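You operate a simulated robot arm through the tools that you are given. There is no shell and no other tool. Be economical: measure what you need, move in short steps, check, and stop when the job is done.

You are at the controls of a simulated robot arm. One attempt, no reset.

Task
Latch the long clock door and rub the finger marks off its glass.
Fine: use the orange duster and put it back. What is to be rubbed or washed off counts as gone when no trace of it is left.

The check looks at the end state, three seconds after you hand in, the way a careful person would. Anything else that was tipped, shoved, dropped, spilled or broken makes it a failure.

Robot
A 7-joint arm with a two-finger parallel gripper, fixed in place. Base frame: the origin is at the foot of the arm, x ahead of it, y to its left, z up. Readings come in m, degrees, newtons and seconds.
With the tool pointing down near the work surface it reaches from about 0.34 to 0.76 m from the base axis. Its first joint turns from -115.0 to 115.0 degrees. Payload 3.91 kg.
Tool frame: the origin (TCP) lies between the finger pads and is the grasp point; the fingertips stand 0.03 m ahead of it; z points along the fingers, y is the line along which they close. The gripper opens to 0.11 m. The fingers are 0.02 m wide and 0.01 m thick; the gripper's body (0.048 by 0.112 m) begins 0.055 m behind the TCP.
Orientation is that of the tool frame in the base frame, as a unit quaternion [x, y, z, w]. With the fingers straight down and closing along the base's y, the tool's x points along the base's -x, its y along +y and its z along -z.

Tools
- The arm moves only by the tool move_arm. Its argument "motion" is text: rows parted by semicolons, each of 7 numbers parted by spaces: the opening, from 0 (shut) to 1 (fully open), then the shift along the tool's x, y, z in units of 30 mm (1.0 is 30 mm), then the turn, a rotation vector about the tool's x, y, z in units of 4 degrees (1.0 is 4 degrees). In form: fingers tx ty tz rx ry rz; .... A call has 1 to 8 rows; each row shifts and turns the commanded pose from where the row before left it, along the tool's axes as they then stand. A call with a number of a shift or a turn outside -1 to 1 is refused whole. Rows are played at 5 a second. More than 0.05 m and 8.6 degrees between two rows, or a gripper value outside its range, and nothing of the call is played. Where a pose cannot be reached the arm comes as near as it can. A force on the tool above 50 N (or 10 N above the force at the start of the call, whichever is more), or a blocked arm, ends the call early, and 0.2 s more pass. Each finger travels about 0.108 m/s and halts on what it meets, pressing with about 24 N; the grip force reading is that of the motor and also rises with nothing between the fingers. The clock runs only during rows and for 0.2 s after the last one: add rows that do not move to give the fingers time. The reply holds the time, the measured pose of the TCP, the force on the tool along the base axes, the opening and the grip force, in the units named above and with some noise, with the torque about the TCP (base axes, N m) and any sound that the robot's microphone picked up.
- Cameras (640 x 400 px; columns grow to the right, rows downward): "scene" is fixed at [0.0505, -0.6508, 1.3605]; the picture's right is [-0.45, 0.89, 0.00], its down [-0.45, -0.23, -0.86] and it looks along [-0.77, -0.39, 0.51] (base axes); focal length 214 px, centre (320, 200). "wrist" rides on the gripper at [0.072, 0.017, -0.103] in the tool frame; the picture's right is [-0.23, 0.97, 0.00], its down [-0.76, -0.18, -0.62] and it looks along [-0.61, -0.14, 0.78] (tool axes); focal length 222 px, centre (320, 200). There is no depth. A picture from a camera that has moved, and an enlarged one, comes with that camera's place and axes in the base frame and with its lens.
- snapshot(camera): a new picture of that camera. It takes no simulated time.
- move_column(by): slides the trunk up (or, below 0, down) by that many m; the arm rides with it, the base frame stays. It gives what a move gives, with no picture.
- zoom(camera, box): a new picture of the part [left, top, right, bottom] of that camera's present view, enlarged. It takes no simulated time.
- close_job(): hands the job in; it is judged then, once.

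Go step by step. Nothing tells you positions but the pictures and the camera data: compare them with the known pose of the tool, close in by small moves and look again before you grip or let go. The budget is 120 turns and 64 pictures, counting those below and the enlarged ones. Unless the task says otherwise, let go and move clear before handing in, and close with one line.

The tools are called by a JSON object that holds its "method" and its "body". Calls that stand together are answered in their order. move_arm: Moves the arm, as the interface text tells. Its arguments: {"type":"object","properties":{"motion":{"type":"string"}},"required":["motion"]} The other tools are called the same way: move_column (by) slides the trunk up or down; snapshot (camera) takes a picture; zoom (camera, box) takes an enlarged picture of a part of a camera's view; close_job () hands the job in.

At the start:

```text
time_s: 0.0
eef_pos: [0.3347, -0.3911, 1.3082]
tool_rot: [-0.001, 1.0, 0.0, 0.0]
ft_force: [-0.2, -0.3, -0.1]
wrist_torque: [0.01, 0.03, 0.0]
finger_gap: 0.11
gripper_force: 0.0
trunk travel left (down, up): [-0.825, 0.165]
```

scene: 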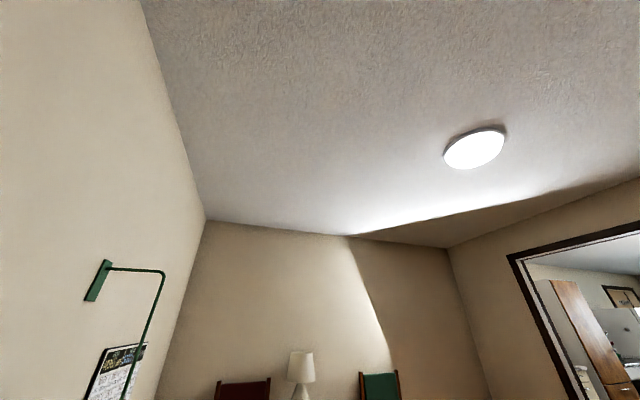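
wrist: 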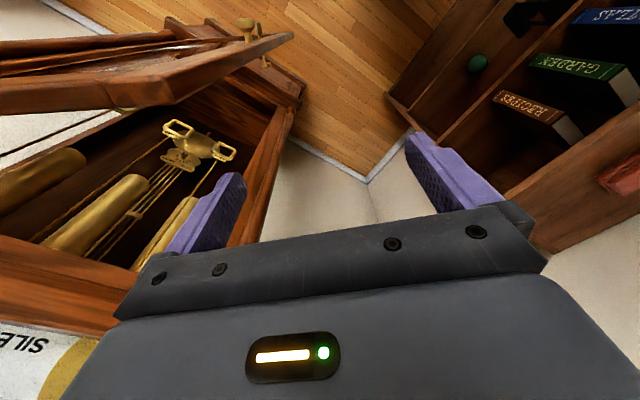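

I see an open clock case on the left (-y) with its door ajar, and a bookcase on the right; the picture is upside down relative to the world. I'll look closer before moving.

{"method": "zoom", "body": {"camera": "wrist", "box": [0, 0, 320, 200]}}

{"method": "zoom", "body": {"camera": "wrist", "box": [320, 0, 640, 200]}}

```text
2.00 times, centred on (160, 100) of wrist
camera zoom: at [0.2615, -0.3749, 1.4116], right [0.23, 0.97, 0.0], down [0.76, -0.18, 0.62], along [0.61, -0.14, -0.78], focal length 444 px, centre (640, 400)
```

zoom: 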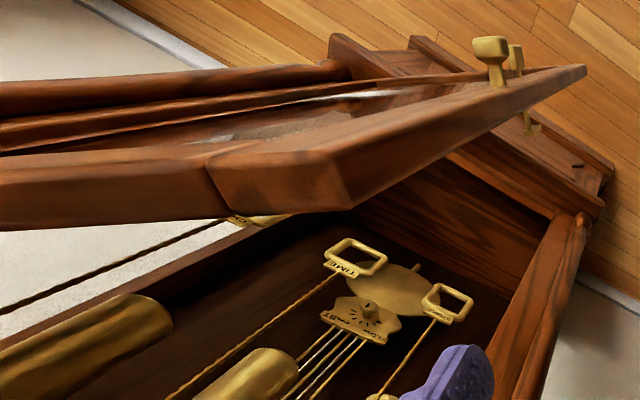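

```text
2.00 times, centred on (480, 100) of wrist
camera zoom: at [0.2615, -0.3749, 1.4116], right [0.23, 0.97, 0.0], down [0.76, -0.18, 0.62], along [0.61, -0.14, -0.78], focal length 444 px, centre (0, 400)
```

zoom: 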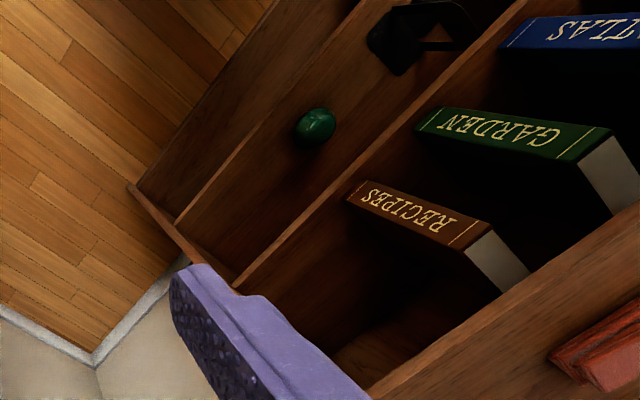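

The clock appears to back onto a 45° wall, facing about (-0.7, +0.7), with its door hinged away from the room's corner. I'll turn the hand to look at it squarely.

{"method": "move_arm", "body": {"motion": "1 0 0 0 0 0 1; 1 0 0 0 0 0 1; 1 0 0 0 0 0 1; 1 0 0 0 0 0 1; 1 0 0 0 0 0 1; 1 0 0 0 0 0 1; 1 0 0 0 0 0 1; 1 0 0 0 0 0 1"}}

{"method": "snapshot", "body": {"camera": "wrist"}}

```text
time_s: 1.8
eef_pos: [0.3336, -0.391, 1.3075]
tool_rot: [0.275, 0.961, 0.0, 0.0]
ft_force: [0.8, -0.1, 0.3]
wrist_torque: [-0.01, 0.0, 0.02]
finger_gap: 0.1097
gripper_force: 0.1
trunk travel left (down, up): [-0.825, 0.165]
```

```text
59 pictures are left
camera wrist: at [0.2816, -0.339, 1.411], right [0.71, 0.71, 0.0], down [0.55, -0.55, 0.62], along [0.44, -0.44, -0.78], focal length 222 px, centre (320, 200)
```

wrist: 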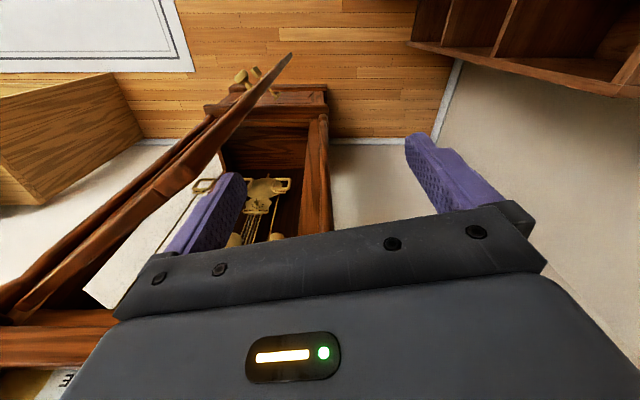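

The view is now square to the clock. I'll tilt the hand up to see the door, clock face and floor area more levelly.

{"method": "move_arm", "body": {"motion": "1 0 0 0 0.23 -0.97 0; 1 0 0 0 0.23 -0.97 0; 1 0 0 0 0.23 -0.97 0; 1 0 0 0 0.23 -0.97 0; 1 0 0 0 0.23 -0.97 0; 1 0 0 0 0.23 -0.97 0; 1 0 0 0 0.23 -0.97 0; 1 0 0 0 0.23 -0.97 0"}}

{"method": "snapshot", "body": {"camera": "wrist"}}

```text
time_s: 3.6
eef_pos: [0.3326, -0.3905, 1.3088]
tool_rot: [0.265, 0.924, -0.136, 0.241]
ft_force: [-0.4, -0.4, 0.5]
wrist_torque: [0.01, 0.0, -0.04]
finger_gap: 0.1097
gripper_force: 0.2
trunk travel left (down, up): [-0.825, 0.165]
```

```text
58 pictures are left
camera wrist: at [0.2502, -0.3074, 1.3564], right [0.71, 0.71, 0.0], down [0.24, -0.23, 0.94], along [0.66, -0.67, -0.33], focal length 222 px, centre (320, 200)
```

wrist: 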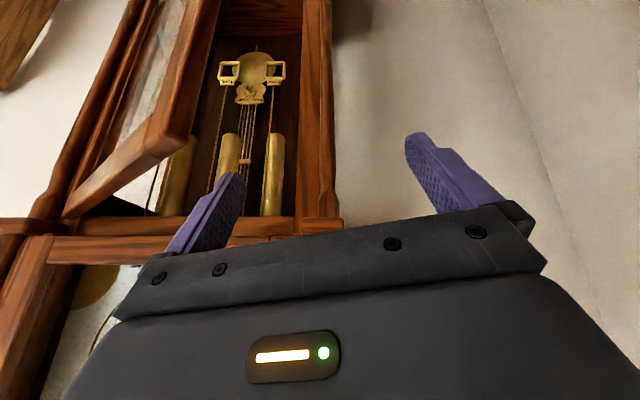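

I'll enlarge this view to locate the door's corners.

{"method": "zoom", "body": {"camera": "wrist", "box": [0, 0, 352, 220]}}

```text
1.82 times, centred on (176, 110) of wrist
camera zoom: at [0.2502, -0.3074, 1.3564], right [0.71, 0.71, 0.0], down [0.24, -0.23, 0.94], along [0.66, -0.67, -0.33], focal length 404 px, centre (582, 364)
```

zoom: 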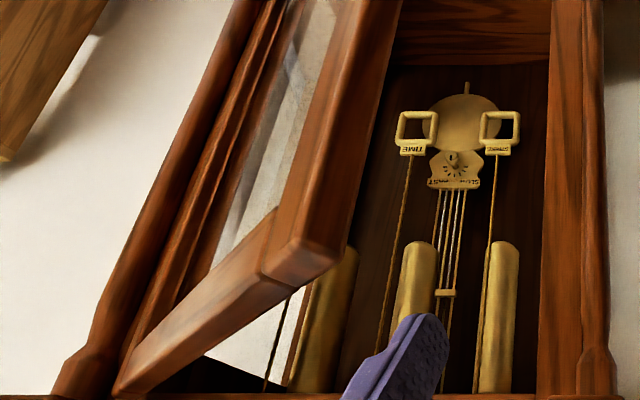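

The door's free top corner is about (0.277, -0.471, 1.27), standing roughly 32° open. I'll back off from it, then lower to inspect the lower door and knobs.

{"method": "move_arm", "body": {"motion": "1 0.826 0.191 -0.53 0 0 0; 1 0.826 0.191 -0.53 0 0 0; 1 0.826 0.191 -0.53 0 0 0"}}

{"method": "snapshot", "body": {"camera": "wrist"}}

```text
time_s: 4.4
eef_pos: [0.2695, -0.3253, 1.309]
tool_rot: [0.264, 0.924, -0.135, 0.241]
ft_force: [-0.4, 0.2, 0.0]
wrist_torque: [0.0, -0.04, 0.01]
finger_gap: 0.1101
gripper_force: 0.0
trunk travel left (down, up): [-0.825, 0.165]
```

```text
56 pictures are left
camera wrist: at [0.186, -0.2421, 1.3583], right [0.71, 0.71, 0.0], down [0.24, -0.23, 0.94], along [0.67, -0.67, -0.33], focal length 222 px, centre (320, 200)
```

wrist: 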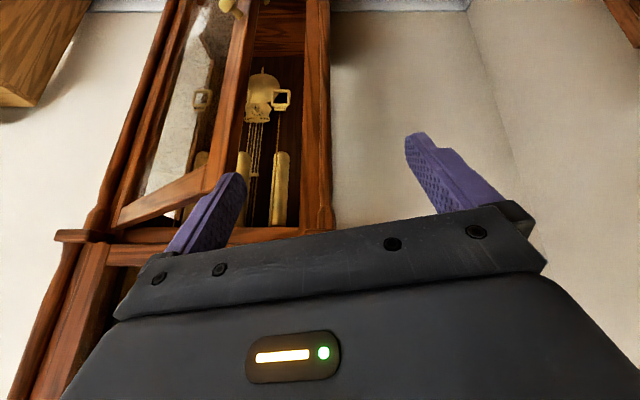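

Clear. I'll lower the trunk to see the knobs and the lower door.

{"method": "move_column", "body": {"by": -0.35}}

{"method": "snapshot", "body": {"camera": "wrist"}}

{"method": "snapshot", "body": {"camera": "scene"}}

```text
time_s: 7.8
eef_pos: [0.2702, -0.3271, 0.9591]
tool_rot: [0.265, 0.924, -0.135, 0.24]
ft_force: [0.5, -0.5, 0.3]
wrist_torque: [0.01, 0.0, 0.03]
finger_gap: 0.1101
gripper_force: 0.0
trunk travel left (down, up): [-0.475, 0.515]
```

```text
55 pictures are left
camera wrist: at [0.1873, -0.2436, 1.0078], right [0.71, 0.71, 0.0], down [0.24, -0.24, 0.94], along [0.66, -0.67, -0.33], focal length 222 px, centre (320, 200)
```

wrist: 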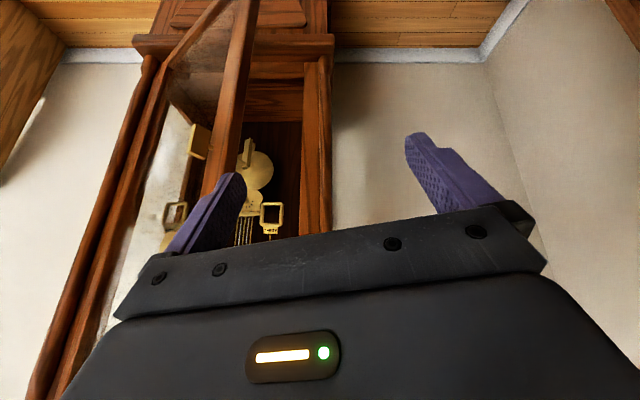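

```text
54 pictures are left
```

scene: 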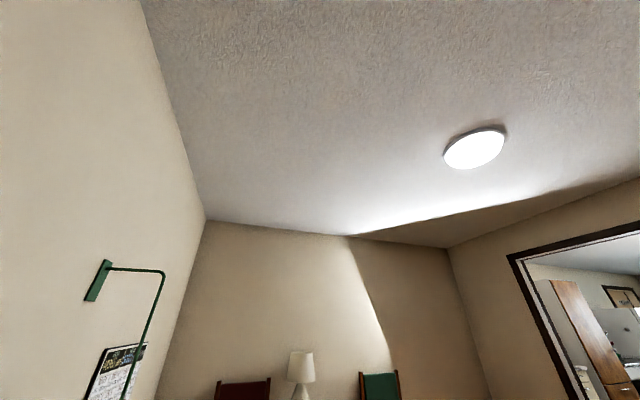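

I'll enlarge the door part.

{"method": "zoom", "body": {"camera": "wrist", "box": [80, 0, 368, 180]}}

```text
2.22 times, centred on (224, 90) of wrist
camera zoom: at [0.1873, -0.2436, 1.0078], right [0.71, 0.71, 0.0], down [0.24, -0.24, 0.94], along [0.66, -0.67, -0.33], focal length 494 px, centre (533, 444)
```

zoom: 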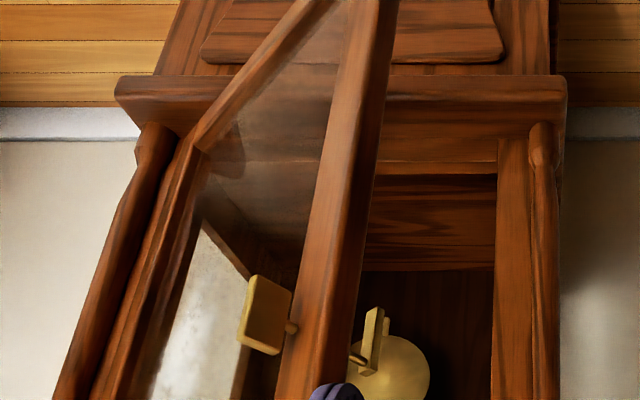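

The free stile carries a square brass turn-knob outside and a brass tongue inside. Next I need to find the orange duster; I'll swing the view toward the bookcase.

{"method": "move_arm", "body": {"motion": "1 0 0 0 -0.516 -0.119 -0.848; 1 0 0 0 -0.516 -0.119 -0.848; 1 0 0 0 -0.516 -0.119 -0.848; 1 0 0 0 -0.516 -0.119 -0.848; 1 0 0 0 -0.516 -0.119 -0.848; 1 0 0 0 -0.516 -0.119 -0.848; 1 0 0 0 -0.516 -0.119 -0.848; 1 0 0 0 -0.516 -0.119 -0.848"}}

{"method": "move_arm", "body": {"motion": "1 0 0 0 -0.516 -0.119 -0.848; 1 0 0 0 -0.516 -0.119 -0.848; 1 0 0 0 -0.516 -0.119 -0.848; 1 0 0 0 -0.516 -0.119 -0.848; 1 0 0 0 -0.516 -0.119 -0.848; 1 0 0 0 -0.516 -0.119 -0.848; 1 0 0 0 -0.516 -0.119 -0.848; 1 0 0 0 -0.516 -0.119 -0.848"}}

{"method": "snapshot", "body": {"camera": "wrist"}}

```text
time_s: 9.6
eef_pos: [0.2722, -0.3266, 0.9587]
tool_rot: [0.0, 0.962, -0.063, 0.267]
ft_force: [0.0, 0.9, 0.0]
wrist_torque: [0.0, 0.01, 0.0]
finger_gap: 0.11
gripper_force: 0.0
trunk travel left (down, up): [-0.475, 0.515]
```

```text
time_s: 11.4
eef_pos: [0.2711, -0.3266, 0.9589]
tool_rot: [-0.266, 0.924, 0.014, 0.274]
ft_force: [1.5, -0.5, 0.1]
wrist_torque: [0.0, 0.01, -0.02]
finger_gap: 0.11
gripper_force: 0.1
trunk travel left (down, up): [-0.475, 0.515]
```

```text
52 pictures are left
camera wrist: at [0.1594, -0.3653, 1.0082], right [-0.32, 0.95, 0.0], down [0.32, 0.11, 0.94], along [0.89, 0.31, -0.34], focal length 222 px, centre (320, 200)
```

wrist: 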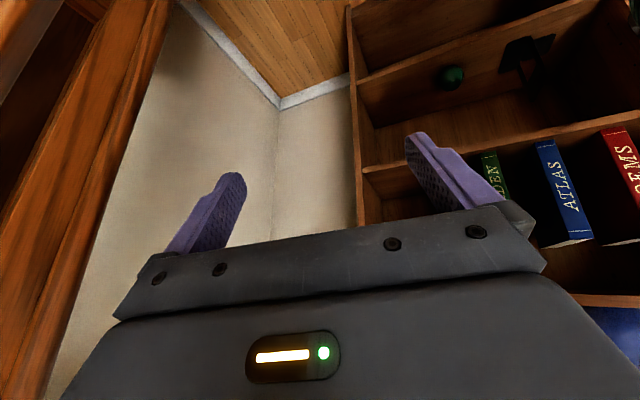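

No duster in this part of the bookcase; I'll keep turning left.

{"method": "move_arm", "body": {"motion": "1 0 0 0 -0.516 -0.119 -0.848; 1 0 0 0 -0.516 -0.119 -0.848; 1 0 0 0 -0.516 -0.119 -0.848; 1 0 0 0 -0.516 -0.119 -0.848; 1 0 0 0 -0.516 -0.119 -0.848; 1 0 0 0 -0.516 -0.119 -0.848; 1 0 0 0 -0.516 -0.119 -0.848; 1 0 0 0 -0.516 -0.119 -0.848"}}

{"method": "move_arm", "body": {"motion": "1 0 0 0 -0.516 -0.119 -0.848; 1 0 0 0 -0.516 -0.119 -0.848; 1 0 0 0 -0.516 -0.119 -0.848; 1 0 0 0 -0.516 -0.119 -0.848; 1 0 0 0 -0.516 -0.119 -0.848; 1 0 0 0 -0.516 -0.119 -0.848; 1 0 0 0 -0.516 -0.119 -0.848; 1 0 0 0 -0.516 -0.119 -0.848"}}

{"method": "snapshot", "body": {"camera": "wrist"}}

```text
time_s: 13.2
eef_pos: [0.2715, -0.3272, 0.9591]
tool_rot: [-0.509, 0.816, 0.089, 0.26]
ft_force: [0.2, 0.8, -0.3]
wrist_torque: [0.01, 0.0, -0.02]
finger_gap: 0.1101
gripper_force: 0.1
trunk travel left (down, up): [-0.475, 0.515]
```

```text
time_s: 15.0
eef_pos: [0.2707, -0.3269, 0.9594]
tool_rot: [0.714, -0.644, -0.158, -0.225]
ft_force: [0.1, -0.3, 0.2]
wrist_torque: [0.01, 0.02, 0.0]
finger_gap: 0.1102
gripper_force: 0.0
trunk travel left (down, up): [-0.475, 0.515]
```

```text
51 pictures are left
camera wrist: at [0.2559, -0.4444, 1.0081], right [-0.99, 0.13, 0.0], down [0.04, 0.33, 0.94], along [0.12, 0.93, -0.33], focal length 222 px, centre (320, 200)
```

wrist: 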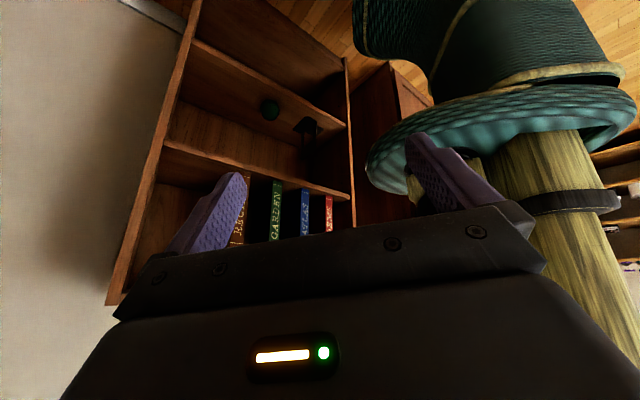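

No duster here yet. I'll raise the trunk and look into the upper shelves from the same heading.

{"method": "move_column", "body": {"by": 0.4}}

{"method": "snapshot", "body": {"camera": "wrist"}}

```text
time_s: 18.9
eef_pos: [0.2717, -0.3259, 1.36]
tool_rot: [0.714, -0.644, -0.158, -0.226]
ft_force: [-0.1, 0.4, 0.1]
wrist_torque: [-0.03, 0.04, 0.0]
finger_gap: 0.11
gripper_force: 0.0
trunk travel left (down, up): [-0.875, 0.115]
```

```text
50 pictures are left
camera wrist: at [0.256, -0.4443, 1.4079], right [-0.99, 0.13, 0.0], down [0.04, 0.33, 0.94], along [0.12, 0.94, -0.33], focal length 222 px, centre (320, 200)
```

wrist: 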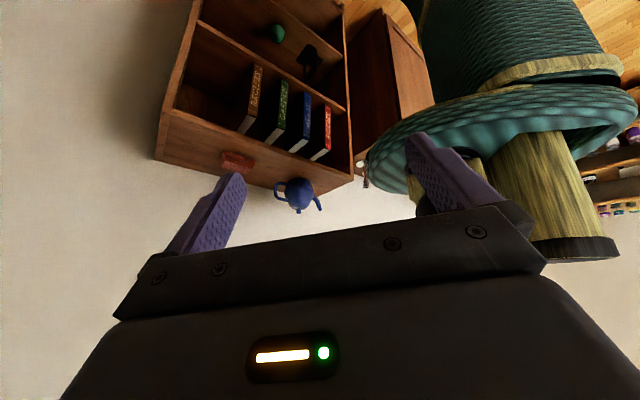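

{"method": "zoom", "body": {"camera": "wrist", "box": [150, 50, 470, 250]}}

```text
2.00 times, centred on (310, 150) of wrist
camera zoom: at [0.256, -0.4443, 1.4079], right [-0.99, 0.13, 0.0], down [0.04, 0.33, 0.94], along [0.12, 0.94, -0.33], focal length 444 px, centre (340, 300)
```

zoom: 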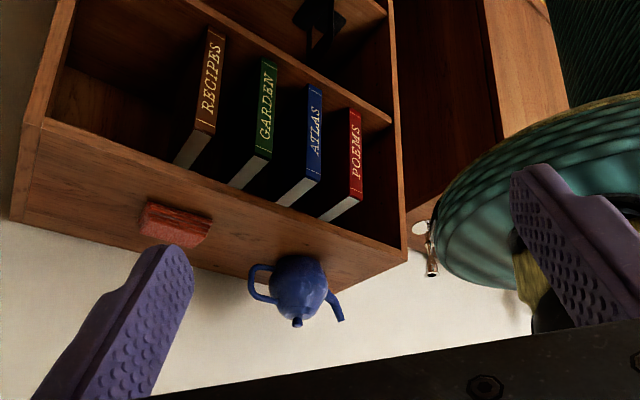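

On the bookcase top I see a brick-coloured block and a blue teapot; uncertain whether the block is the duster. I'll swing back to look at the wooden cabinet left of the clock.

{"method": "move_arm", "body": {"motion": "1 0 0 0 0.516 0.119 0.848; 1 0 0 0 0.516 0.119 0.848; 1 0 0 0 0.516 0.119 0.848; 1 0 0 0 0.516 0.119 0.848; 1 0 0 0 0.516 0.119 0.848; 1 0 0 0 0.516 0.119 0.848; 1 0 0 0 0.516 0.119 0.848; 1 0 0 0 0.516 0.119 0.848"}}

{"method": "zoom", "body": {"camera": "wrist", "box": [320, 50, 640, 250]}}

{"method": "move_arm", "body": {"motion": "1 0 0 0 0.516 0.119 0.848; 1 0 0 0 0.516 0.119 0.848; 1 0 0 0 0.516 0.119 0.848; 1 0 0 0 0.516 0.119 0.848; 1 0 0 0 0.516 0.119 0.848; 1 0 0 0 0.516 0.119 0.848; 1 0 0 0 0.516 0.119 0.848; 1 0 0 0 0.516 0.119 0.848"}}

{"method": "move_arm", "body": {"motion": "1 0 0 0 0.516 0.119 0.848; 1 0 0 0 0.516 0.119 0.848; 1 0 0 0 0.516 0.119 0.848; 1 0 0 0 0.516 0.119 0.848; 1 0 0 0 0.516 0.119 0.848; 1 0 0 0 0.516 0.119 0.848; 1 0 0 0 0.516 0.119 0.848; 1 0 0 0 0.516 0.119 0.848"}}

{"method": "move_arm", "body": {"motion": "1 0 0 0 0.516 0.119 0.848; 1 0 0 0 0.516 0.119 0.848; 1 0 0 0 0.516 0.119 0.848; 1 0 0 0 0.516 0.119 0.848; 1 0 0 0 0.516 0.119 0.848; 1 0 0 0 0.516 0.119 0.848; 1 0 0 0 0.516 0.119 0.848; 1 0 0 0 0.516 0.119 0.848"}}

{"method": "move_arm", "body": {"motion": "1 0 0 0 0.516 0.119 0.848; 1 0 0 0 0.516 0.119 0.848; 1 0 0 0 0.516 0.119 0.848; 1 0 0 0 0.516 0.119 0.848; 1 0 0 0 0.516 0.119 0.848; 1 0 0 0 0.516 0.119 0.848; 1 0 0 0 0.516 0.119 0.848; 1 0 0 0 0.516 0.119 0.848"}}

{"method": "snapshot", "body": {"camera": "wrist"}}

```text
time_s: 20.6
eef_pos: [0.2715, -0.3275, 1.3583]
tool_rot: [-0.509, 0.816, 0.089, 0.26]
ft_force: [0.0, -0.1, -0.5]
wrist_torque: [0.0, 0.03, 0.02]
finger_gap: 0.1099
gripper_force: 0.0
trunk travel left (down, up): [-0.875, 0.115]
```

```text
2.00 times, centred on (480, 150) of wrist
camera zoom: at [0.1962, -0.4184, 1.4077], right [-0.77, 0.63, 0.0], down [0.21, 0.26, 0.94], along [0.6, 0.73, -0.33], focal length 444 px, centre (0, 300)
```

zoom: 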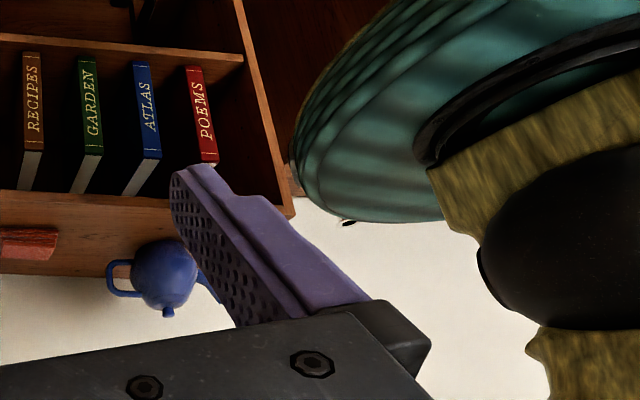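

```text
time_s: 22.4
eef_pos: [0.2724, -0.3264, 1.3596]
tool_rot: [-0.265, 0.924, 0.014, 0.274]
ft_force: [0.1, -0.9, -0.4]
wrist_torque: [-0.03, 0.03, -0.02]
finger_gap: 0.11
gripper_force: 0.2
trunk travel left (down, up): [-0.875, 0.115]
```

```text
time_s: 24.2
eef_pos: [0.2706, -0.327, 1.3601]
tool_rot: [0.0, 0.962, -0.063, 0.267]
ft_force: [0.1, -0.8, -0.4]
wrist_torque: [0.0, -0.04, -0.02]
finger_gap: 0.1101
gripper_force: 0.0
trunk travel left (down, up): [-0.875, 0.115]
```

```text
time_s: 26.1
eef_pos: [0.2713, -0.327, 1.3599]
tool_rot: [0.265, 0.924, -0.135, 0.239]
ft_force: [0.8, 0.3, 0.2]
wrist_torque: [0.0, -0.01, -0.02]
finger_gap: 0.1101
gripper_force: 0.1
trunk travel left (down, up): [-0.875, 0.115]
```

```text
time_s: 27.9
eef_pos: [0.2724, -0.3272, 1.3591]
tool_rot: [0.509, 0.816, -0.195, 0.194]
ft_force: [0.1, 0.4, 0.2]
wrist_torque: [-0.01, 0.02, 0.01]
finger_gap: 0.1099
gripper_force: 0.0
trunk travel left (down, up): [-0.875, 0.115]
```

```text
47 pictures are left
camera wrist: at [0.245, -0.2128, 1.4076], right [0.97, 0.22, 0.0], down [0.08, -0.32, 0.94], along [0.21, -0.92, -0.33], focal length 222 px, centre (320, 200)
```

wrist: 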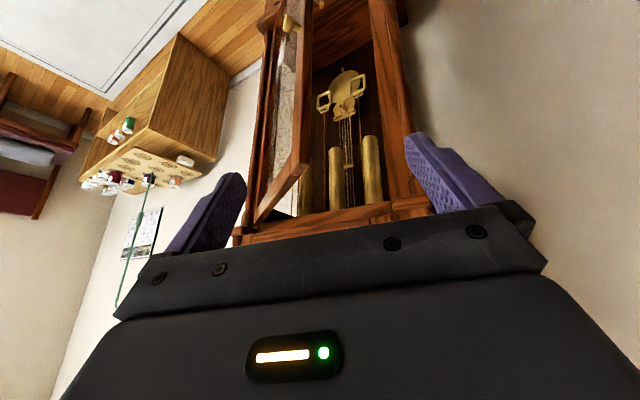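

There is a sideboard with small items on it. I'll enlarge it.

{"method": "zoom", "body": {"camera": "wrist", "box": [60, 100, 220, 200]}}

{"method": "zoom", "body": {"camera": "wrist", "box": [230, 0, 430, 250]}}

```text
4.00 times, centred on (140, 150) of wrist
camera zoom: at [0.245, -0.2128, 1.4076], right [0.97, 0.22, 0.0], down [0.08, -0.32, 0.94], along [0.21, -0.92, -0.33], focal length 888 px, centre (1040, 400)
```

zoom: 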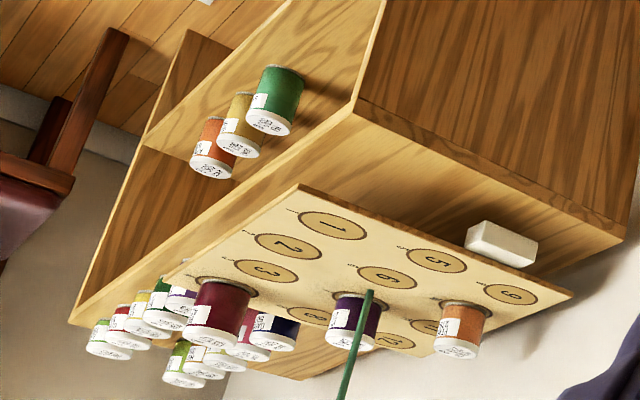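

```text
1.60 times, centred on (330, 125) of wrist
camera zoom: at [0.245, -0.2128, 1.4076], right [0.97, 0.22, 0.0], down [0.08, -0.32, 0.94], along [0.21, -0.92, -0.33], focal length 355 px, centre (304, 320)
```

zoom: 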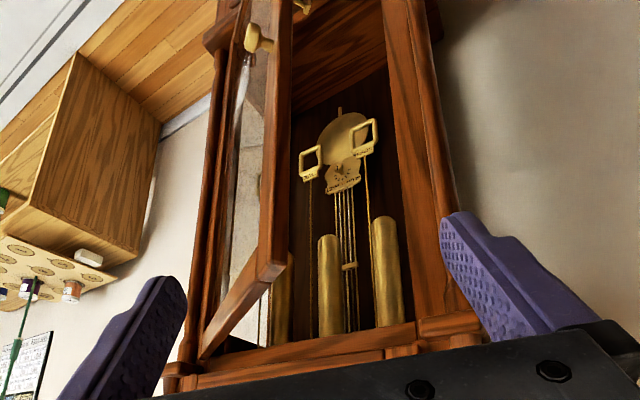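

No orange duster among the spools; the block on the bookcase top near (0.47, -0.08, 1.19) is the likely candidate. I'll turn back and inspect it closely with the tool pointing down.

{"method": "move_arm", "body": {"motion": "1 0 0 0 -0.516 -0.119 -0.848; 1 0 0 0 -0.516 -0.119 -0.848; 1 0 0 0 -0.516 -0.119 -0.848; 1 0 0 0 -0.516 -0.119 -0.848; 1 0 0 0 -0.516 -0.119 -0.848; 1 0 0 0 -0.516 -0.119 -0.848; 1 0 0 0 -0.516 -0.119 -0.848; 1 0 0 0 -0.516 -0.119 -0.848"}}

{"method": "move_arm", "body": {"motion": "1 0 0 0 -0.516 -0.119 -0.848; 1 0 0 0 -0.516 -0.119 -0.848; 1 0 0 0 -0.516 -0.119 -0.848; 1 0 0 0 -0.516 -0.119 -0.848; 1 0 0 0 -0.516 -0.119 -0.848; 1 0 0 0 -0.516 -0.119 -0.848; 1 0 0 0 -0.516 -0.119 -0.848; 1 0 0 0 -0.516 -0.119 -0.848"}}

{"method": "move_arm", "body": {"motion": "1 0 0 0 -0.516 -0.119 -0.848; 1 0 0 0 -0.516 -0.119 -0.848; 1 0 0 0 -0.516 -0.119 -0.848; 1 0 0 0 -0.516 -0.119 -0.848; 1 0 0 0 -0.516 -0.119 -0.848; 1 0 0 0 -0.516 -0.119 -0.848; 1 0 0 0 -0.516 -0.119 -0.848; 1 0 0 0 -0.516 -0.119 -0.848"}}

{"method": "move_arm", "body": {"motion": "1 0 0 0 -0.23 0.97 0; 1 0 0 0 -0.23 0.97 0; 1 0 0 0 -0.23 0.97 0; 1 0 0 0 -0.23 0.97 0; 1 0 0 0 -0.23 0.97 0; 1 0 0 0 -0.23 0.97 0; 1 0 0 0 -0.23 0.97 0; 1 0 0 0 -0.23 0.97 0"}}

{"method": "snapshot", "body": {"camera": "wrist"}}

```text
time_s: 29.6
eef_pos: [0.271, -0.3275, 1.3602]
tool_rot: [0.264, 0.924, -0.134, 0.241]
ft_force: [0.5, 0.2, -0.1]
wrist_torque: [0.01, -0.03, 0.0]
finger_gap: 0.11
gripper_force: 0.0
trunk travel left (down, up): [-0.875, 0.115]
```

```text
time_s: 31.4
eef_pos: [0.2715, -0.3265, 1.3591]
tool_rot: [0.0, 0.962, -0.063, 0.267]
ft_force: [-0.1, -0.6, -1.5]
wrist_torque: [0.02, 0.0, -0.03]
finger_gap: 0.11
gripper_force: 0.0
trunk travel left (down, up): [-0.875, 0.115]
```

```text
time_s: 33.2
eef_pos: [0.2714, -0.3266, 1.3593]
tool_rot: [-0.265, 0.924, 0.014, 0.274]
ft_force: [-0.2, -0.4, -0.5]
wrist_torque: [0.03, -0.02, 0.03]
finger_gap: 0.1099
gripper_force: 0.0
trunk travel left (down, up): [-0.875, 0.115]
```

```text
time_s: 35.0
eef_pos: [0.2719, -0.3267, 1.3598]
tool_rot: [-0.275, 0.961, 0.001, -0.001]
ft_force: [-0.2, 0.2, -0.5]
wrist_torque: [0.03, 0.0, 0.01]
finger_gap: 0.1102
gripper_force: 0.1
trunk travel left (down, up): [-0.875, 0.115]
```

```text
44 pictures are left
camera wrist: at [0.2012, -0.3516, 1.4634], right [-0.32, 0.95, 0.0], down [0.74, 0.25, 0.62], along [0.59, 0.2, -0.78], focal length 222 px, centre (320, 200)
```

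wrist: 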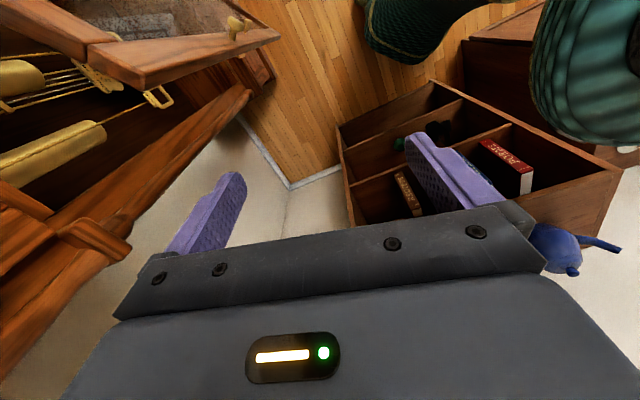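

I'll translate toward the block at this height, keeping it between the fingers in view.

{"method": "move_arm", "body": {"motion": "1 -1 0.29 0 0 0 0; 1 -1 0.29 0 0 0 0; 1 -1 0.29 0 0 0 0; 1 -1 0.29 0 0 0 0; 1 -1 0.29 0 0 0 0; 1 -1 0.29 0 0 0 0; 1 -1 0.29 0 0 0 0; 1 -1 0.29 0 0 0 0"}}

{"method": "snapshot", "body": {"camera": "wrist"}}

```text
time_s: 36.9
eef_pos: [0.4386, -0.1392, 1.3579]
tool_rot: [-0.276, 0.961, 0.001, -0.002]
ft_force: [0.1, 0.0, 0.4]
wrist_torque: [-0.02, 0.01, 0.01]
finger_gap: 0.1103
gripper_force: 0.0
trunk travel left (down, up): [-0.875, 0.115]
```

```text
43 pictures are left
camera wrist: at [0.3674, -0.1632, 1.4624], right [-0.32, 0.95, 0.0], down [0.74, 0.25, 0.62], along [0.59, 0.2, -0.78], focal length 222 px, centre (320, 200)
```

wrist: 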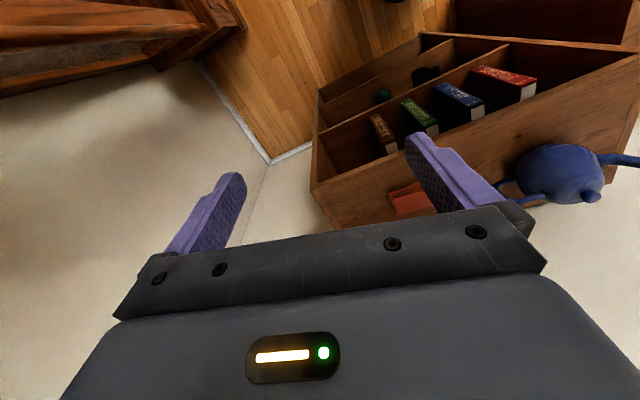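

The block is at about (0.57, 0.10, 1.10) and it does look orange. I'll move nearer and square up with the bookcase.

{"method": "move_arm", "body": {"motion": "1 -.964 .464 0 0 0 0; 1 -.964 .464 0 0 0 0; 1 -.964 .464 0 0 0 0; 1 -.964 .464 0 0 0 0; 1 -.964 .464 0 0 0 0; 1 -.964 .464 0 0 0 0; 1 -.964 .464 0 0 0 0"}}

{"method": "move_arm", "body": {"motion": "1 0 0 0 0 0 -0.81; 1 0 0 0 0 0 -0.81; 1 0 0 0 0 0 -0.81; 1 0 0 0 0 0 -0.81"}}

{"method": "snapshot", "body": {"camera": "wrist"}}

```text
time_s: 38.5
eef_pos: [0.5615, 0.0513, 1.3598]
tool_rot: [-0.275, 0.961, 0.0, -0.001]
ft_force: [-0.4, -0.9, -1.0]
wrist_torque: [-0.02, -0.01, -0.02]
finger_gap: 0.1099
gripper_force: 0.1
trunk travel left (down, up): [-0.875, 0.115]
```

```text
time_s: 39.5
eef_pos: [0.5583, 0.0488, 1.3608]
tool_rot: [-0.383, 0.924, 0.001, 0.0]
ft_force: [0.0, -0.1, -0.4]
wrist_torque: [0.01, -0.03, -0.02]
finger_gap: 0.1099
gripper_force: 0.1
trunk travel left (down, up): [-0.875, 0.115]
```

```text
42 pictures are left
camera wrist: at [0.4945, 0.0096, 1.4634], right [-0.53, 0.85, 0.0], down [0.67, 0.41, 0.62], along [0.53, 0.33, -0.78], focal length 222 px, centre (320, 200)
```

wrist: 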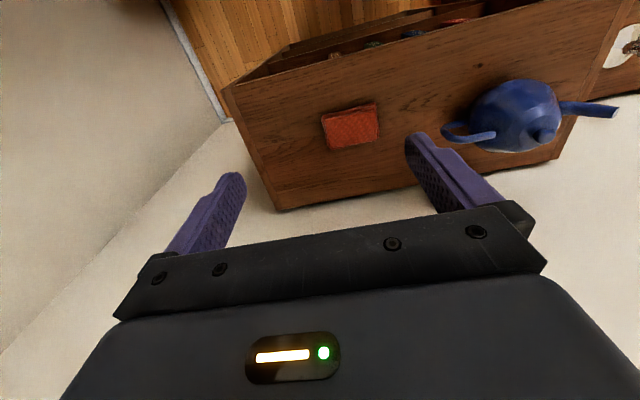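

That's the orange duster, at roughly (0.587, 0.128, 1.08). I'll enlarge for its shape and orientation.

{"method": "zoom", "body": {"camera": "wrist", "box": [240, 60, 440, 185]}}

```text
3.20 times, centred on (340, 122) of wrist
camera zoom: at [0.4945, 0.0096, 1.4634], right [-0.53, 0.85, 0.0], down [0.67, 0.41, 0.62], along [0.53, 0.33, -0.78], focal length 711 px, centre (256, 448)
```

zoom: 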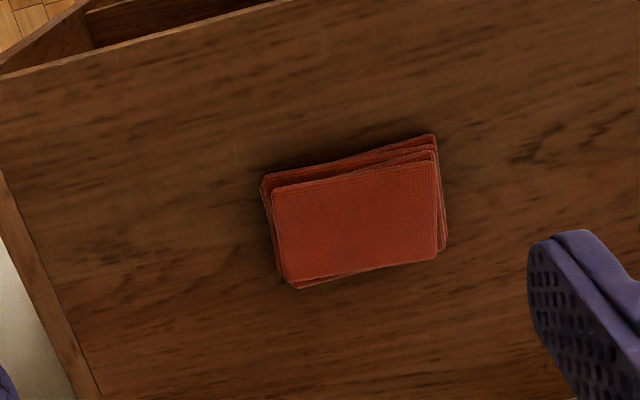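

The duster is a folded cloth pad, about 8 × 5.5 cm, lying with its long side along the bookcase. First the door: I'll go back to the clock, lower down, to view knob, tongue and glass.

{"method": "move_arm", "body": {"motion": "1 .979 -.129 0 0 0 1; 1 .967 -.197 0 0 0 1; 1 .951 -.264 0 0 0 1; 1 .930 -.329 0 0 0 1; 1 .905 -.394 0 0 0 1; 1 .875 -.456 0 0 0 1; 1 .842 -.516 0 0 0 1; 1 .804 -.573 0 0 0 1"}}

{"method": "move_arm", "body": {"motion": "1 .762 -.628 0 0 0 1; 1 .716 -.679 0 0 0 1; 1 .667 -.728 0 0 0 1; 1 .614 -.772 0 0 0 1; 1 .559 -.813 0 0 0 1; 1 .501 -.850 0 0 0 1; 1 .440 -.883 0 0 0 1; 1 .378 -.912 0 0 0 1"}}

{"method": "move_arm", "body": {"motion": "1 .562 -.562 0 0 0 1; 1 .522 -.6 0 0 0 1; 1 .478 -.635 0 0 0 1; 1 .433 -.667 0 0 0 1; 1 .385 -.695 0 0 0 1; 1 .336 -.72 0 0 0 1; 1 .285 -.742 0 0 0 .5"}}

{"method": "move_arm", "body": {"motion": "1 0 0 0 0 -1 0; 1 0 0 0 0 -1 0; 1 0 0 0 0 -1 0; 1 0 0 0 0 -1 0; 1 0 0 0 0 -1 0; 1 0 0 0 0 -1 0; 1 0 0 0 0 -1 0; 1 0 0 0 0 -1 0"}}

{"method": "move_column", "body": {"by": -0.3}}

{"method": "snapshot", "body": {"camera": "wrist"}}

```text
time_s: 41.2
eef_pos: [0.413, -0.1403, 1.3598]
tool_rot: [-0.113, 0.994, 0.003, 0.0]
ft_force: [0.2, -1.2, -0.1]
wrist_torque: [0.01, -0.03, 0.01]
finger_gap: 0.1098
gripper_force: 0.0
trunk travel left (down, up): [-0.875, 0.115]
```

```text
time_s: 43.0
eef_pos: [0.2682, -0.328, 1.3575]
tool_rot: [0.166, 0.986, 0.001, -0.001]
ft_force: [-0.1, 0.3, 0.2]
wrist_torque: [0.02, 0.0, -0.01]
finger_gap: 0.1101
gripper_force: 0.0
trunk travel left (down, up): [-0.875, 0.115]
```

```text
time_s: 44.6
eef_pos: [0.1167, -0.3997, 1.358]
tool_rot: [0.384, 0.924, 0.001, 0.0]
ft_force: [-0.2, -0.5, -0.5]
wrist_torque: [0.01, 0.04, -0.03]
finger_gap: 0.1102
gripper_force: 0.0
trunk travel left (down, up): [-0.875, 0.115]
```

```text
time_s: 46.5
eef_pos: [0.1188, -0.4002, 1.3606]
tool_rot: [0.369, 0.888, -0.105, 0.254]
ft_force: [-0.2, 0.5, -0.2]
wrist_torque: [0.0, 0.0, 0.03]
finger_gap: 0.11
gripper_force: 0.1
trunk travel left (down, up): [-0.875, 0.115]
```

```text
time_s: 49.5
eef_pos: [0.1183, -0.3997, 1.0591]
tool_rot: [0.369, 0.888, -0.105, 0.253]
ft_force: [0.4, 0.5, 0.2]
wrist_torque: [-0.02, -0.02, 0.01]
finger_gap: 0.1099
gripper_force: 0.0
trunk travel left (down, up): [-0.575, 0.415]
```

```text
40 pictures are left
camera wrist: at [0.0479, -0.3061, 1.1092], right [0.83, 0.55, 0.12], down [0.1, -0.35, 0.93], along [0.56, -0.76, -0.34], focal length 222 px, centre (320, 200)
```

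wrist: 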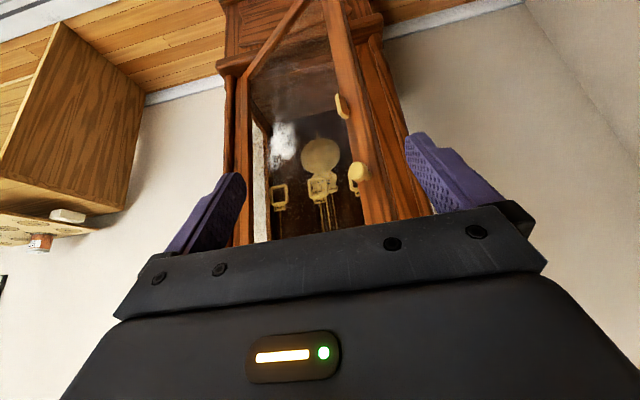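

{"method": "zoom", "body": {"camera": "wrist", "box": [210, 0, 466, 240]}}

```text
1.67 times, centred on (338, 120) of wrist
camera zoom: at [0.0479, -0.3061, 1.1092], right [0.83, 0.55, 0.12], down [0.1, -0.35, 0.93], along [0.56, -0.76, -0.34], focal length 370 px, centre (290, 333)
```

zoom: 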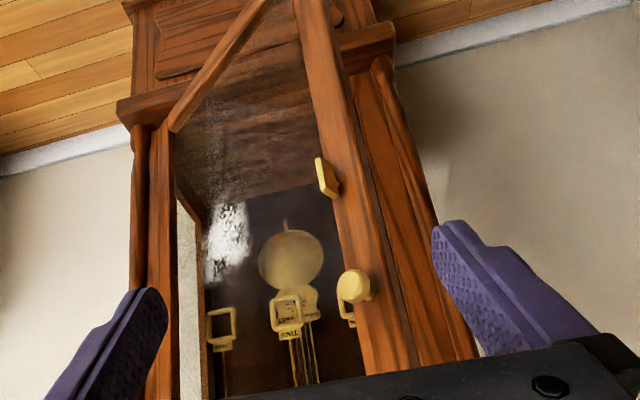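

I see a round knob and, lower, a flat turn-piece on the door's free stile, plus a white smudge on the glass. I'll lower further for a level view.

{"method": "move_column", "body": {"by": -0.25}}

{"method": "snapshot", "body": {"camera": "wrist"}}

{"method": "zoom", "body": {"camera": "wrist", "box": [200, 30, 456, 190]}}

```text
time_s: 52.0
eef_pos: [0.1184, -0.4, 0.8102]
tool_rot: [0.369, 0.888, -0.106, 0.253]
ft_force: [-0.4, -0.9, -0.2]
wrist_torque: [-0.02, 0.0, -0.02]
finger_gap: 0.1098
gripper_force: 0.1
trunk travel left (down, up): [-0.325, 0.665]
```

```text
38 pictures are left
camera wrist: at [0.0479, -0.3061, 0.8592], right [0.83, 0.55, 0.12], down [0.1, -0.35, 0.93], along [0.56, -0.76, -0.34], focal length 222 px, centre (320, 200)
```

wrist: 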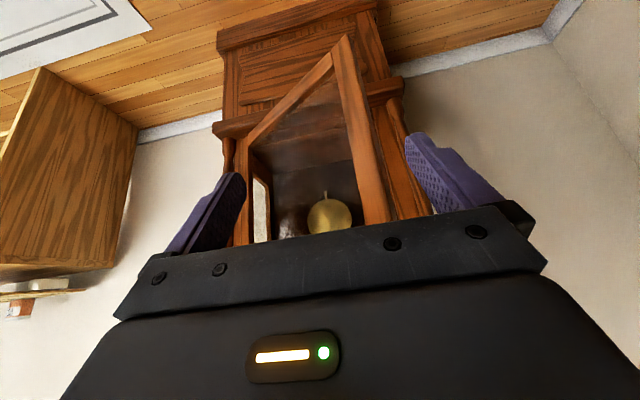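

```text
2.50 times, centred on (328, 110) of wrist
camera zoom: at [0.0479, -0.3061, 0.8592], right [0.83, 0.55, 0.12], down [0.1, -0.35, 0.93], along [0.56, -0.76, -0.34], focal length 555 px, centre (300, 425)
```

zoom: 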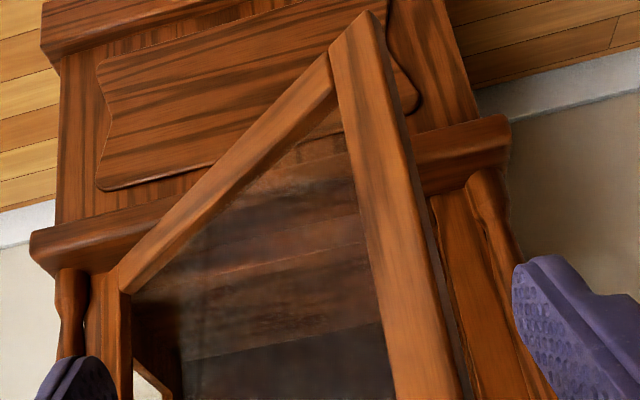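

The plate-like thumb-turn is at z≈0.86 and the round knob at z≈0.98; the door spans z≈0.47–1.27. I'll level the tool to point straight at the clock, closing the fingers, to push the stile shut.

{"method": "move_arm", "body": {"motion": "0 0 0 0 0 -1 0; 0 0 0 0 0 -1 0; 0 0 0 0 0 -1 0; 0 0 0 0 0 -1 0; 0 0 0 0 0 -1 0; 0 0 0 0 0 -1 0; 0 0 0 0 0 -1 0; 0 0 0 0 0 -1 0"}}

{"method": "move_arm", "body": {"motion": "0 0 0 0 0 -1 0; 0 0 0 0 0 -1 0; 0 0 0 0 0 -1 0; 0 0 0 0 0 -1 0; 0 0 0 0 0 -1 0; 0 0 0 0 0 -1 0; 0 0 0 0 0 -.5 0; 0 0 0 0 0 0 0"}}

{"method": "snapshot", "body": {"camera": "wrist"}}

```text
time_s: 53.8
eef_pos: [0.1181, -0.4, 0.8098]
tool_rot: [0.324, 0.784, -0.203, 0.489]
ft_force: [-0.1, -0.1, 0.2]
wrist_torque: [0.03, 0.05, -0.02]
finger_gap: 0.0
gripper_force: 23.9
trunk travel left (down, up): [-0.325, 0.665]
```

```text
time_s: 55.6
eef_pos: [0.1167, -0.4037, 0.8109]
tool_rot: [0.27, 0.654, -0.27, 0.653]
ft_force: [-0.4, -1.2, 0.2]
wrist_torque: [-0.02, -0.02, 0.03]
finger_gap: 0.0
gripper_force: 24.6
out of reach, approached as far as the arm can: row 7
trunk travel left (down, up): [-0.325, 0.665]
```

```text
36 pictures are left
camera wrist: at [0.0555, -0.3191, 0.7383], right [0.69, 0.69, 0.23], down [-0.57, 0.31, 0.76], along [0.45, -0.65, 0.61], focal length 222 px, centre (320, 200)
```

wrist: 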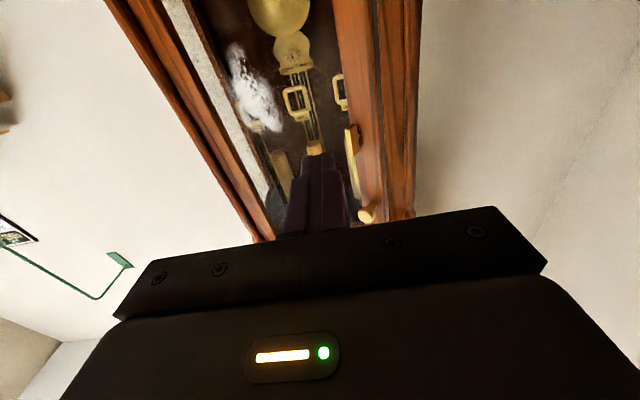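

The finger marks show clearly as a white smear around mid-glass at z≈0.80. Now I approach the stile below the thumb-turn with closed fingers.

{"method": "move_arm", "body": {"motion": "0 1 .7 0 0 0 0; 0 1 .7 0 0 0 0; 0 0 0 1 0 0 0; 0 0 0 1 0 0 0; 0 0 0 1 0 0 0; 0 0 0 .7 0 0 0; 0 0 0 0 0 0 0"}}

{"method": "snapshot", "body": {"camera": "wrist"}}

```text
time_s: 57.2
eef_pos: [0.2125, -0.4964, 0.7569]
tool_rot: [0.272, 0.655, -0.271, 0.651]
ft_force: [-0.4, 0.6, 0.2]
wrist_torque: [0.02, 0.01, 0.01]
finger_gap: 0.0
gripper_force: 23.9
out of reach, approached as far as the arm can: row 1, 2
trunk travel left (down, up): [-0.325, 0.665]
```

```text
35 pictures are left
camera wrist: at [0.1506, -0.4106, 0.6833], right [0.69, 0.69, 0.23], down [-0.56, 0.31, 0.76], along [0.45, -0.65, 0.6], focal length 222 px, centre (320, 200)
```

wrist: 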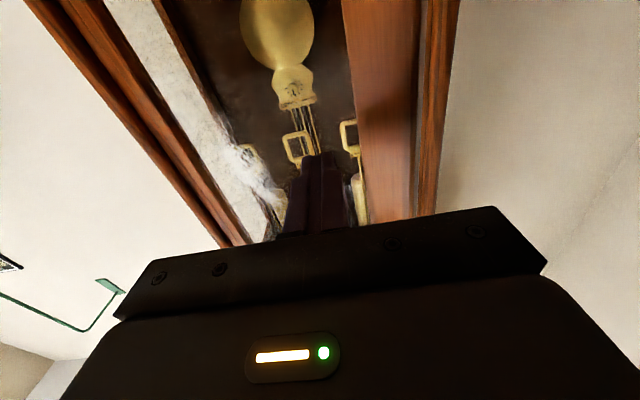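

The sideways shift didn't take; fingers are still in front of the glass. I'll shift toward the stile (+u) now.

{"method": "move_arm", "body": {"motion": "0 0 0.4 -0.5 0 0 0; 0 0 0.7 0 0 0 0; 0 0 0.6 0 0 0 0; 0 0 0 0 0 0 0"}}

{"method": "snapshot", "body": {"camera": "wrist"}}

```text
time_s: 58.2
eef_pos: [0.2381, -0.4493, 0.7569]
tool_rot: [0.27, 0.654, -0.27, 0.654]
ft_force: [-0.2, 0.2, 0.4]
wrist_torque: [0.02, 0.0, 0.01]
finger_gap: 0.0
gripper_force: 23.6
trunk travel left (down, up): [-0.325, 0.665]
```

```text
34 pictures are left
camera wrist: at [0.1761, -0.3642, 0.6843], right [0.69, 0.69, 0.23], down [-0.56, 0.31, 0.76], along [0.45, -0.65, 0.61], focal length 222 px, centre (320, 200)
```

wrist: 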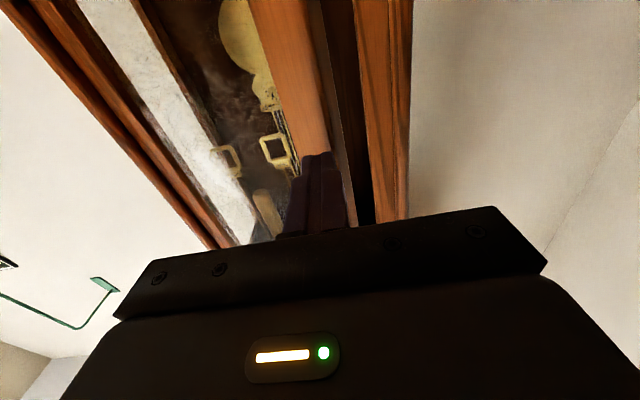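

Fingers are on the stile now. I'll push along the closing arc up to just before shut.

{"method": "move_arm", "body": {"motion": "0 0 -.33 .97 0 0 0; 0 0 .33 .63 0 0 0; 0 0 .33 .63 0 0 0; 0 0 .23 .67 0 0 0; 0 0 .23 .67 0 0 0; 0 0 .15 .69 0 0 0; 0 0 .15 .69 0 0 0; 0 0 0 0 0 0 0"}}

{"method": "snapshot", "body": {"camera": "wrist"}}

```text
time_s: 60.0
eef_pos: [0.3669, -0.5323, 0.7548]
tool_rot: [0.272, 0.654, -0.271, 0.652]
ft_force: [-0.7, 0.2, -0.5]
wrist_torque: [0.0, -0.01, 0.03]
finger_gap: 0.0
gripper_force: 23.3
trunk travel left (down, up): [-0.325, 0.665]
```

```text
33 pictures are left
camera wrist: at [0.3048, -0.4464, 0.6826], right [0.69, 0.69, 0.23], down [-0.56, 0.31, 0.76], along [0.45, -0.65, 0.6], focal length 222 px, centre (320, 200)
```

wrist: 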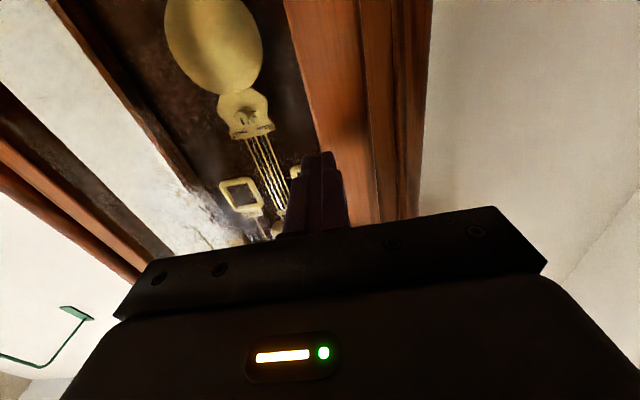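

The door is nearly closed with hardly any force. I'll continue in small steps until contact force rises.

{"method": "move_arm", "body": {"motion": "0 0 .1 .4 0 0 0; 0 0 .1 .3 0 0 0; 0 0 0 .3 0 0 0; 0 0 0 0 0 0 0"}}

{"method": "snapshot", "body": {"camera": "wrist"}}

```text
time_s: 61.0
eef_pos: [0.3917, -0.5492, 0.7553]
tool_rot: [0.271, 0.654, -0.27, 0.653]
ft_force: [0.4, -0.4, -0.2]
wrist_torque: [-0.01, -0.03, 0.02]
finger_gap: 0.0
gripper_force: 24.1
trunk travel left (down, up): [-0.325, 0.665]
```

```text
32 pictures are left
camera wrist: at [0.33, -0.4641, 0.6824], right [0.69, 0.69, 0.23], down [-0.56, 0.31, 0.76], along [0.45, -0.65, 0.6], focal length 222 px, centre (320, 200)
```

wrist: 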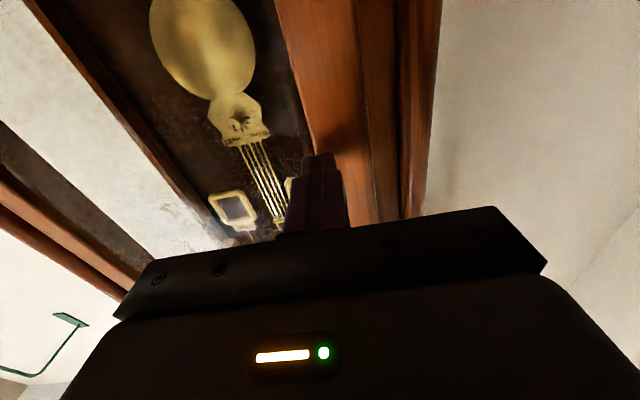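

Still free; continue with small steps.

{"method": "move_arm", "body": {"motion": "0 0 0 .3 0 0 0; 0 0 0 .3 0 0 0; 0 0 0 .3 0 0 0; 0 0 0 0 0 0 0"}}

```text
time_s: 62.0
eef_pos: [0.4104, -0.5677, 0.7543]
tool_rot: [0.272, 0.654, -0.271, 0.652]
ft_force: [0.9, 0.0, 0.1]
wrist_torque: [0.02, -0.02, 0.02]
finger_gap: 0.0
gripper_force: 23.6
trunk travel left (down, up): [-0.325, 0.665]
```

{"method": "move_arm", "body": {"motion": "0 0 0 .3 0 0 0; 0 0 0 .3 0 0 0; 0 0 0 0 0 0 0"}}

{"method": "snapshot", "body": {"camera": "wrist"}}

```text
time_s: 62.8
eef_pos: [0.4236, -0.5807, 0.7554]
tool_rot: [0.272, 0.653, -0.271, 0.652]
ft_force: [0.0, 0.1, -0.8]
wrist_torque: [0.03, 0.01, 0.0]
finger_gap: 0.0
gripper_force: 23.9
trunk travel left (down, up): [-0.325, 0.665]
```

```text
31 pictures are left
camera wrist: at [0.3614, -0.496, 0.683], right [0.69, 0.69, 0.23], down [-0.56, 0.31, 0.76], along [0.45, -0.65, 0.6], focal length 222 px, centre (320, 200)
```

wrist: 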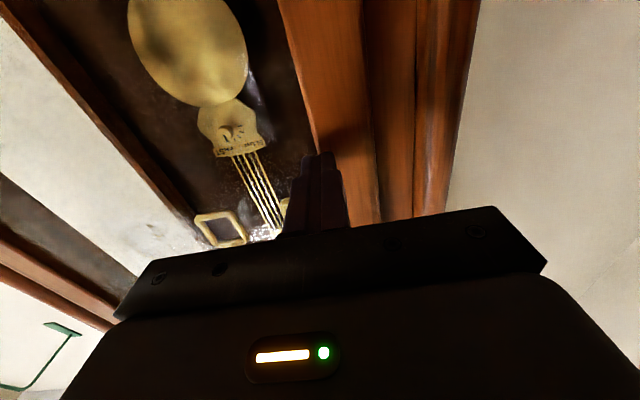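

{"method": "move_arm", "body": {"motion": "0 0 0 .3 0 0 0; 0 0 0 .3 0 0 0; 0 0 0 .3 0 0 0; 0 0 0 0 0 0 0"}}

```text
time_s: 63.4
eef_pos: [0.4272, -0.5851, 0.7554]
tool_rot: [0.272, 0.655, -0.27, 0.652]
ft_force: [-19.8, 33.5, 6.5]
wrist_torque: [-0.59, -0.2, 0.33]
finger_gap: 0.0
gripper_force: 24.5
trunk travel left (down, up): [-0.325, 0.665]
stopped in row 2: the force on the tool passed its limit at 69 N (the readings are from after the stop); the commanded pose is now the measured one
```

Firm contact at w≈0.745: the door should be shut. I'll back off slowly and look at the thumb-turn.

{"method": "move_arm", "body": {"motion": "0 0 0 -.3 0 0 0; 0 0 0 -.7 0 0 0; 0 0 0 -1 0 0 0; 0 0 0 -1 0 0 0; 0 0 0 -1 0 0 0; 1 0 0 -1 0 0 0; 1 0 0 -1 0 0 0; 1 0 0 -1 0 0 0"}}

{"method": "snapshot", "body": {"camera": "wrist"}}

```text
time_s: 65.2
eef_pos: [0.2798, -0.4387, 0.7514]
tool_rot: [0.273, 0.657, -0.268, 0.65]
ft_force: [-0.1, 0.3, 0.9]
wrist_torque: [-0.01, 0.02, 0.02]
finger_gap: 0.11
gripper_force: 0.1
trunk travel left (down, up): [-0.325, 0.665]
```

```text
30 pictures are left
camera wrist: at [0.2184, -0.3528, 0.6816], right [0.69, 0.69, 0.23], down [-0.56, 0.31, 0.77], along [0.46, -0.66, 0.6], focal length 222 px, centre (320, 200)
```

wrist: 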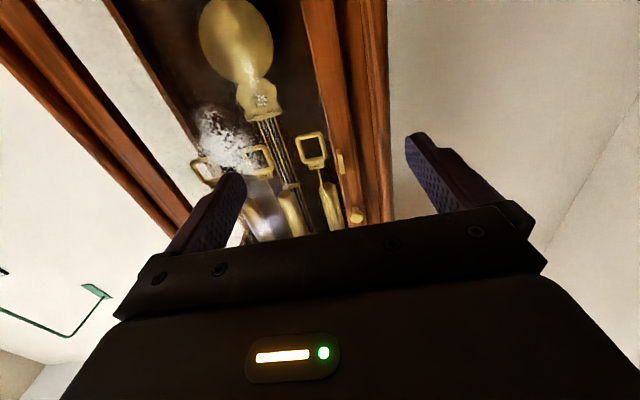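

The door stays shut. Enlarging the thumb-turn area.

{"method": "zoom", "body": {"camera": "wrist", "box": [270, 100, 430, 250]}}

```text
2.67 times, centred on (350, 175) of wrist
camera zoom: at [0.2184, -0.3528, 0.6816], right [0.69, 0.69, 0.23], down [-0.56, 0.31, 0.77], along [0.46, -0.66, 0.6], focal length 592 px, centre (240, 267)
```

zoom: 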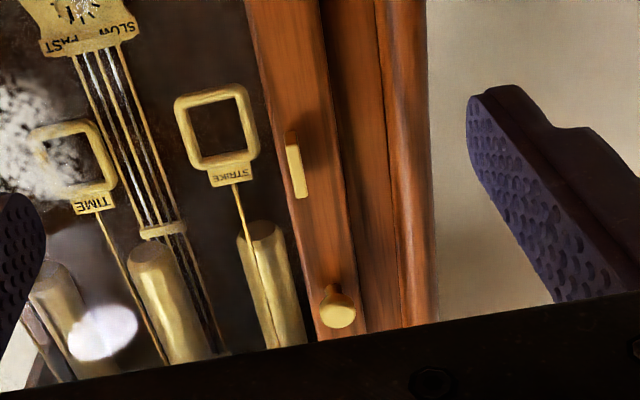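

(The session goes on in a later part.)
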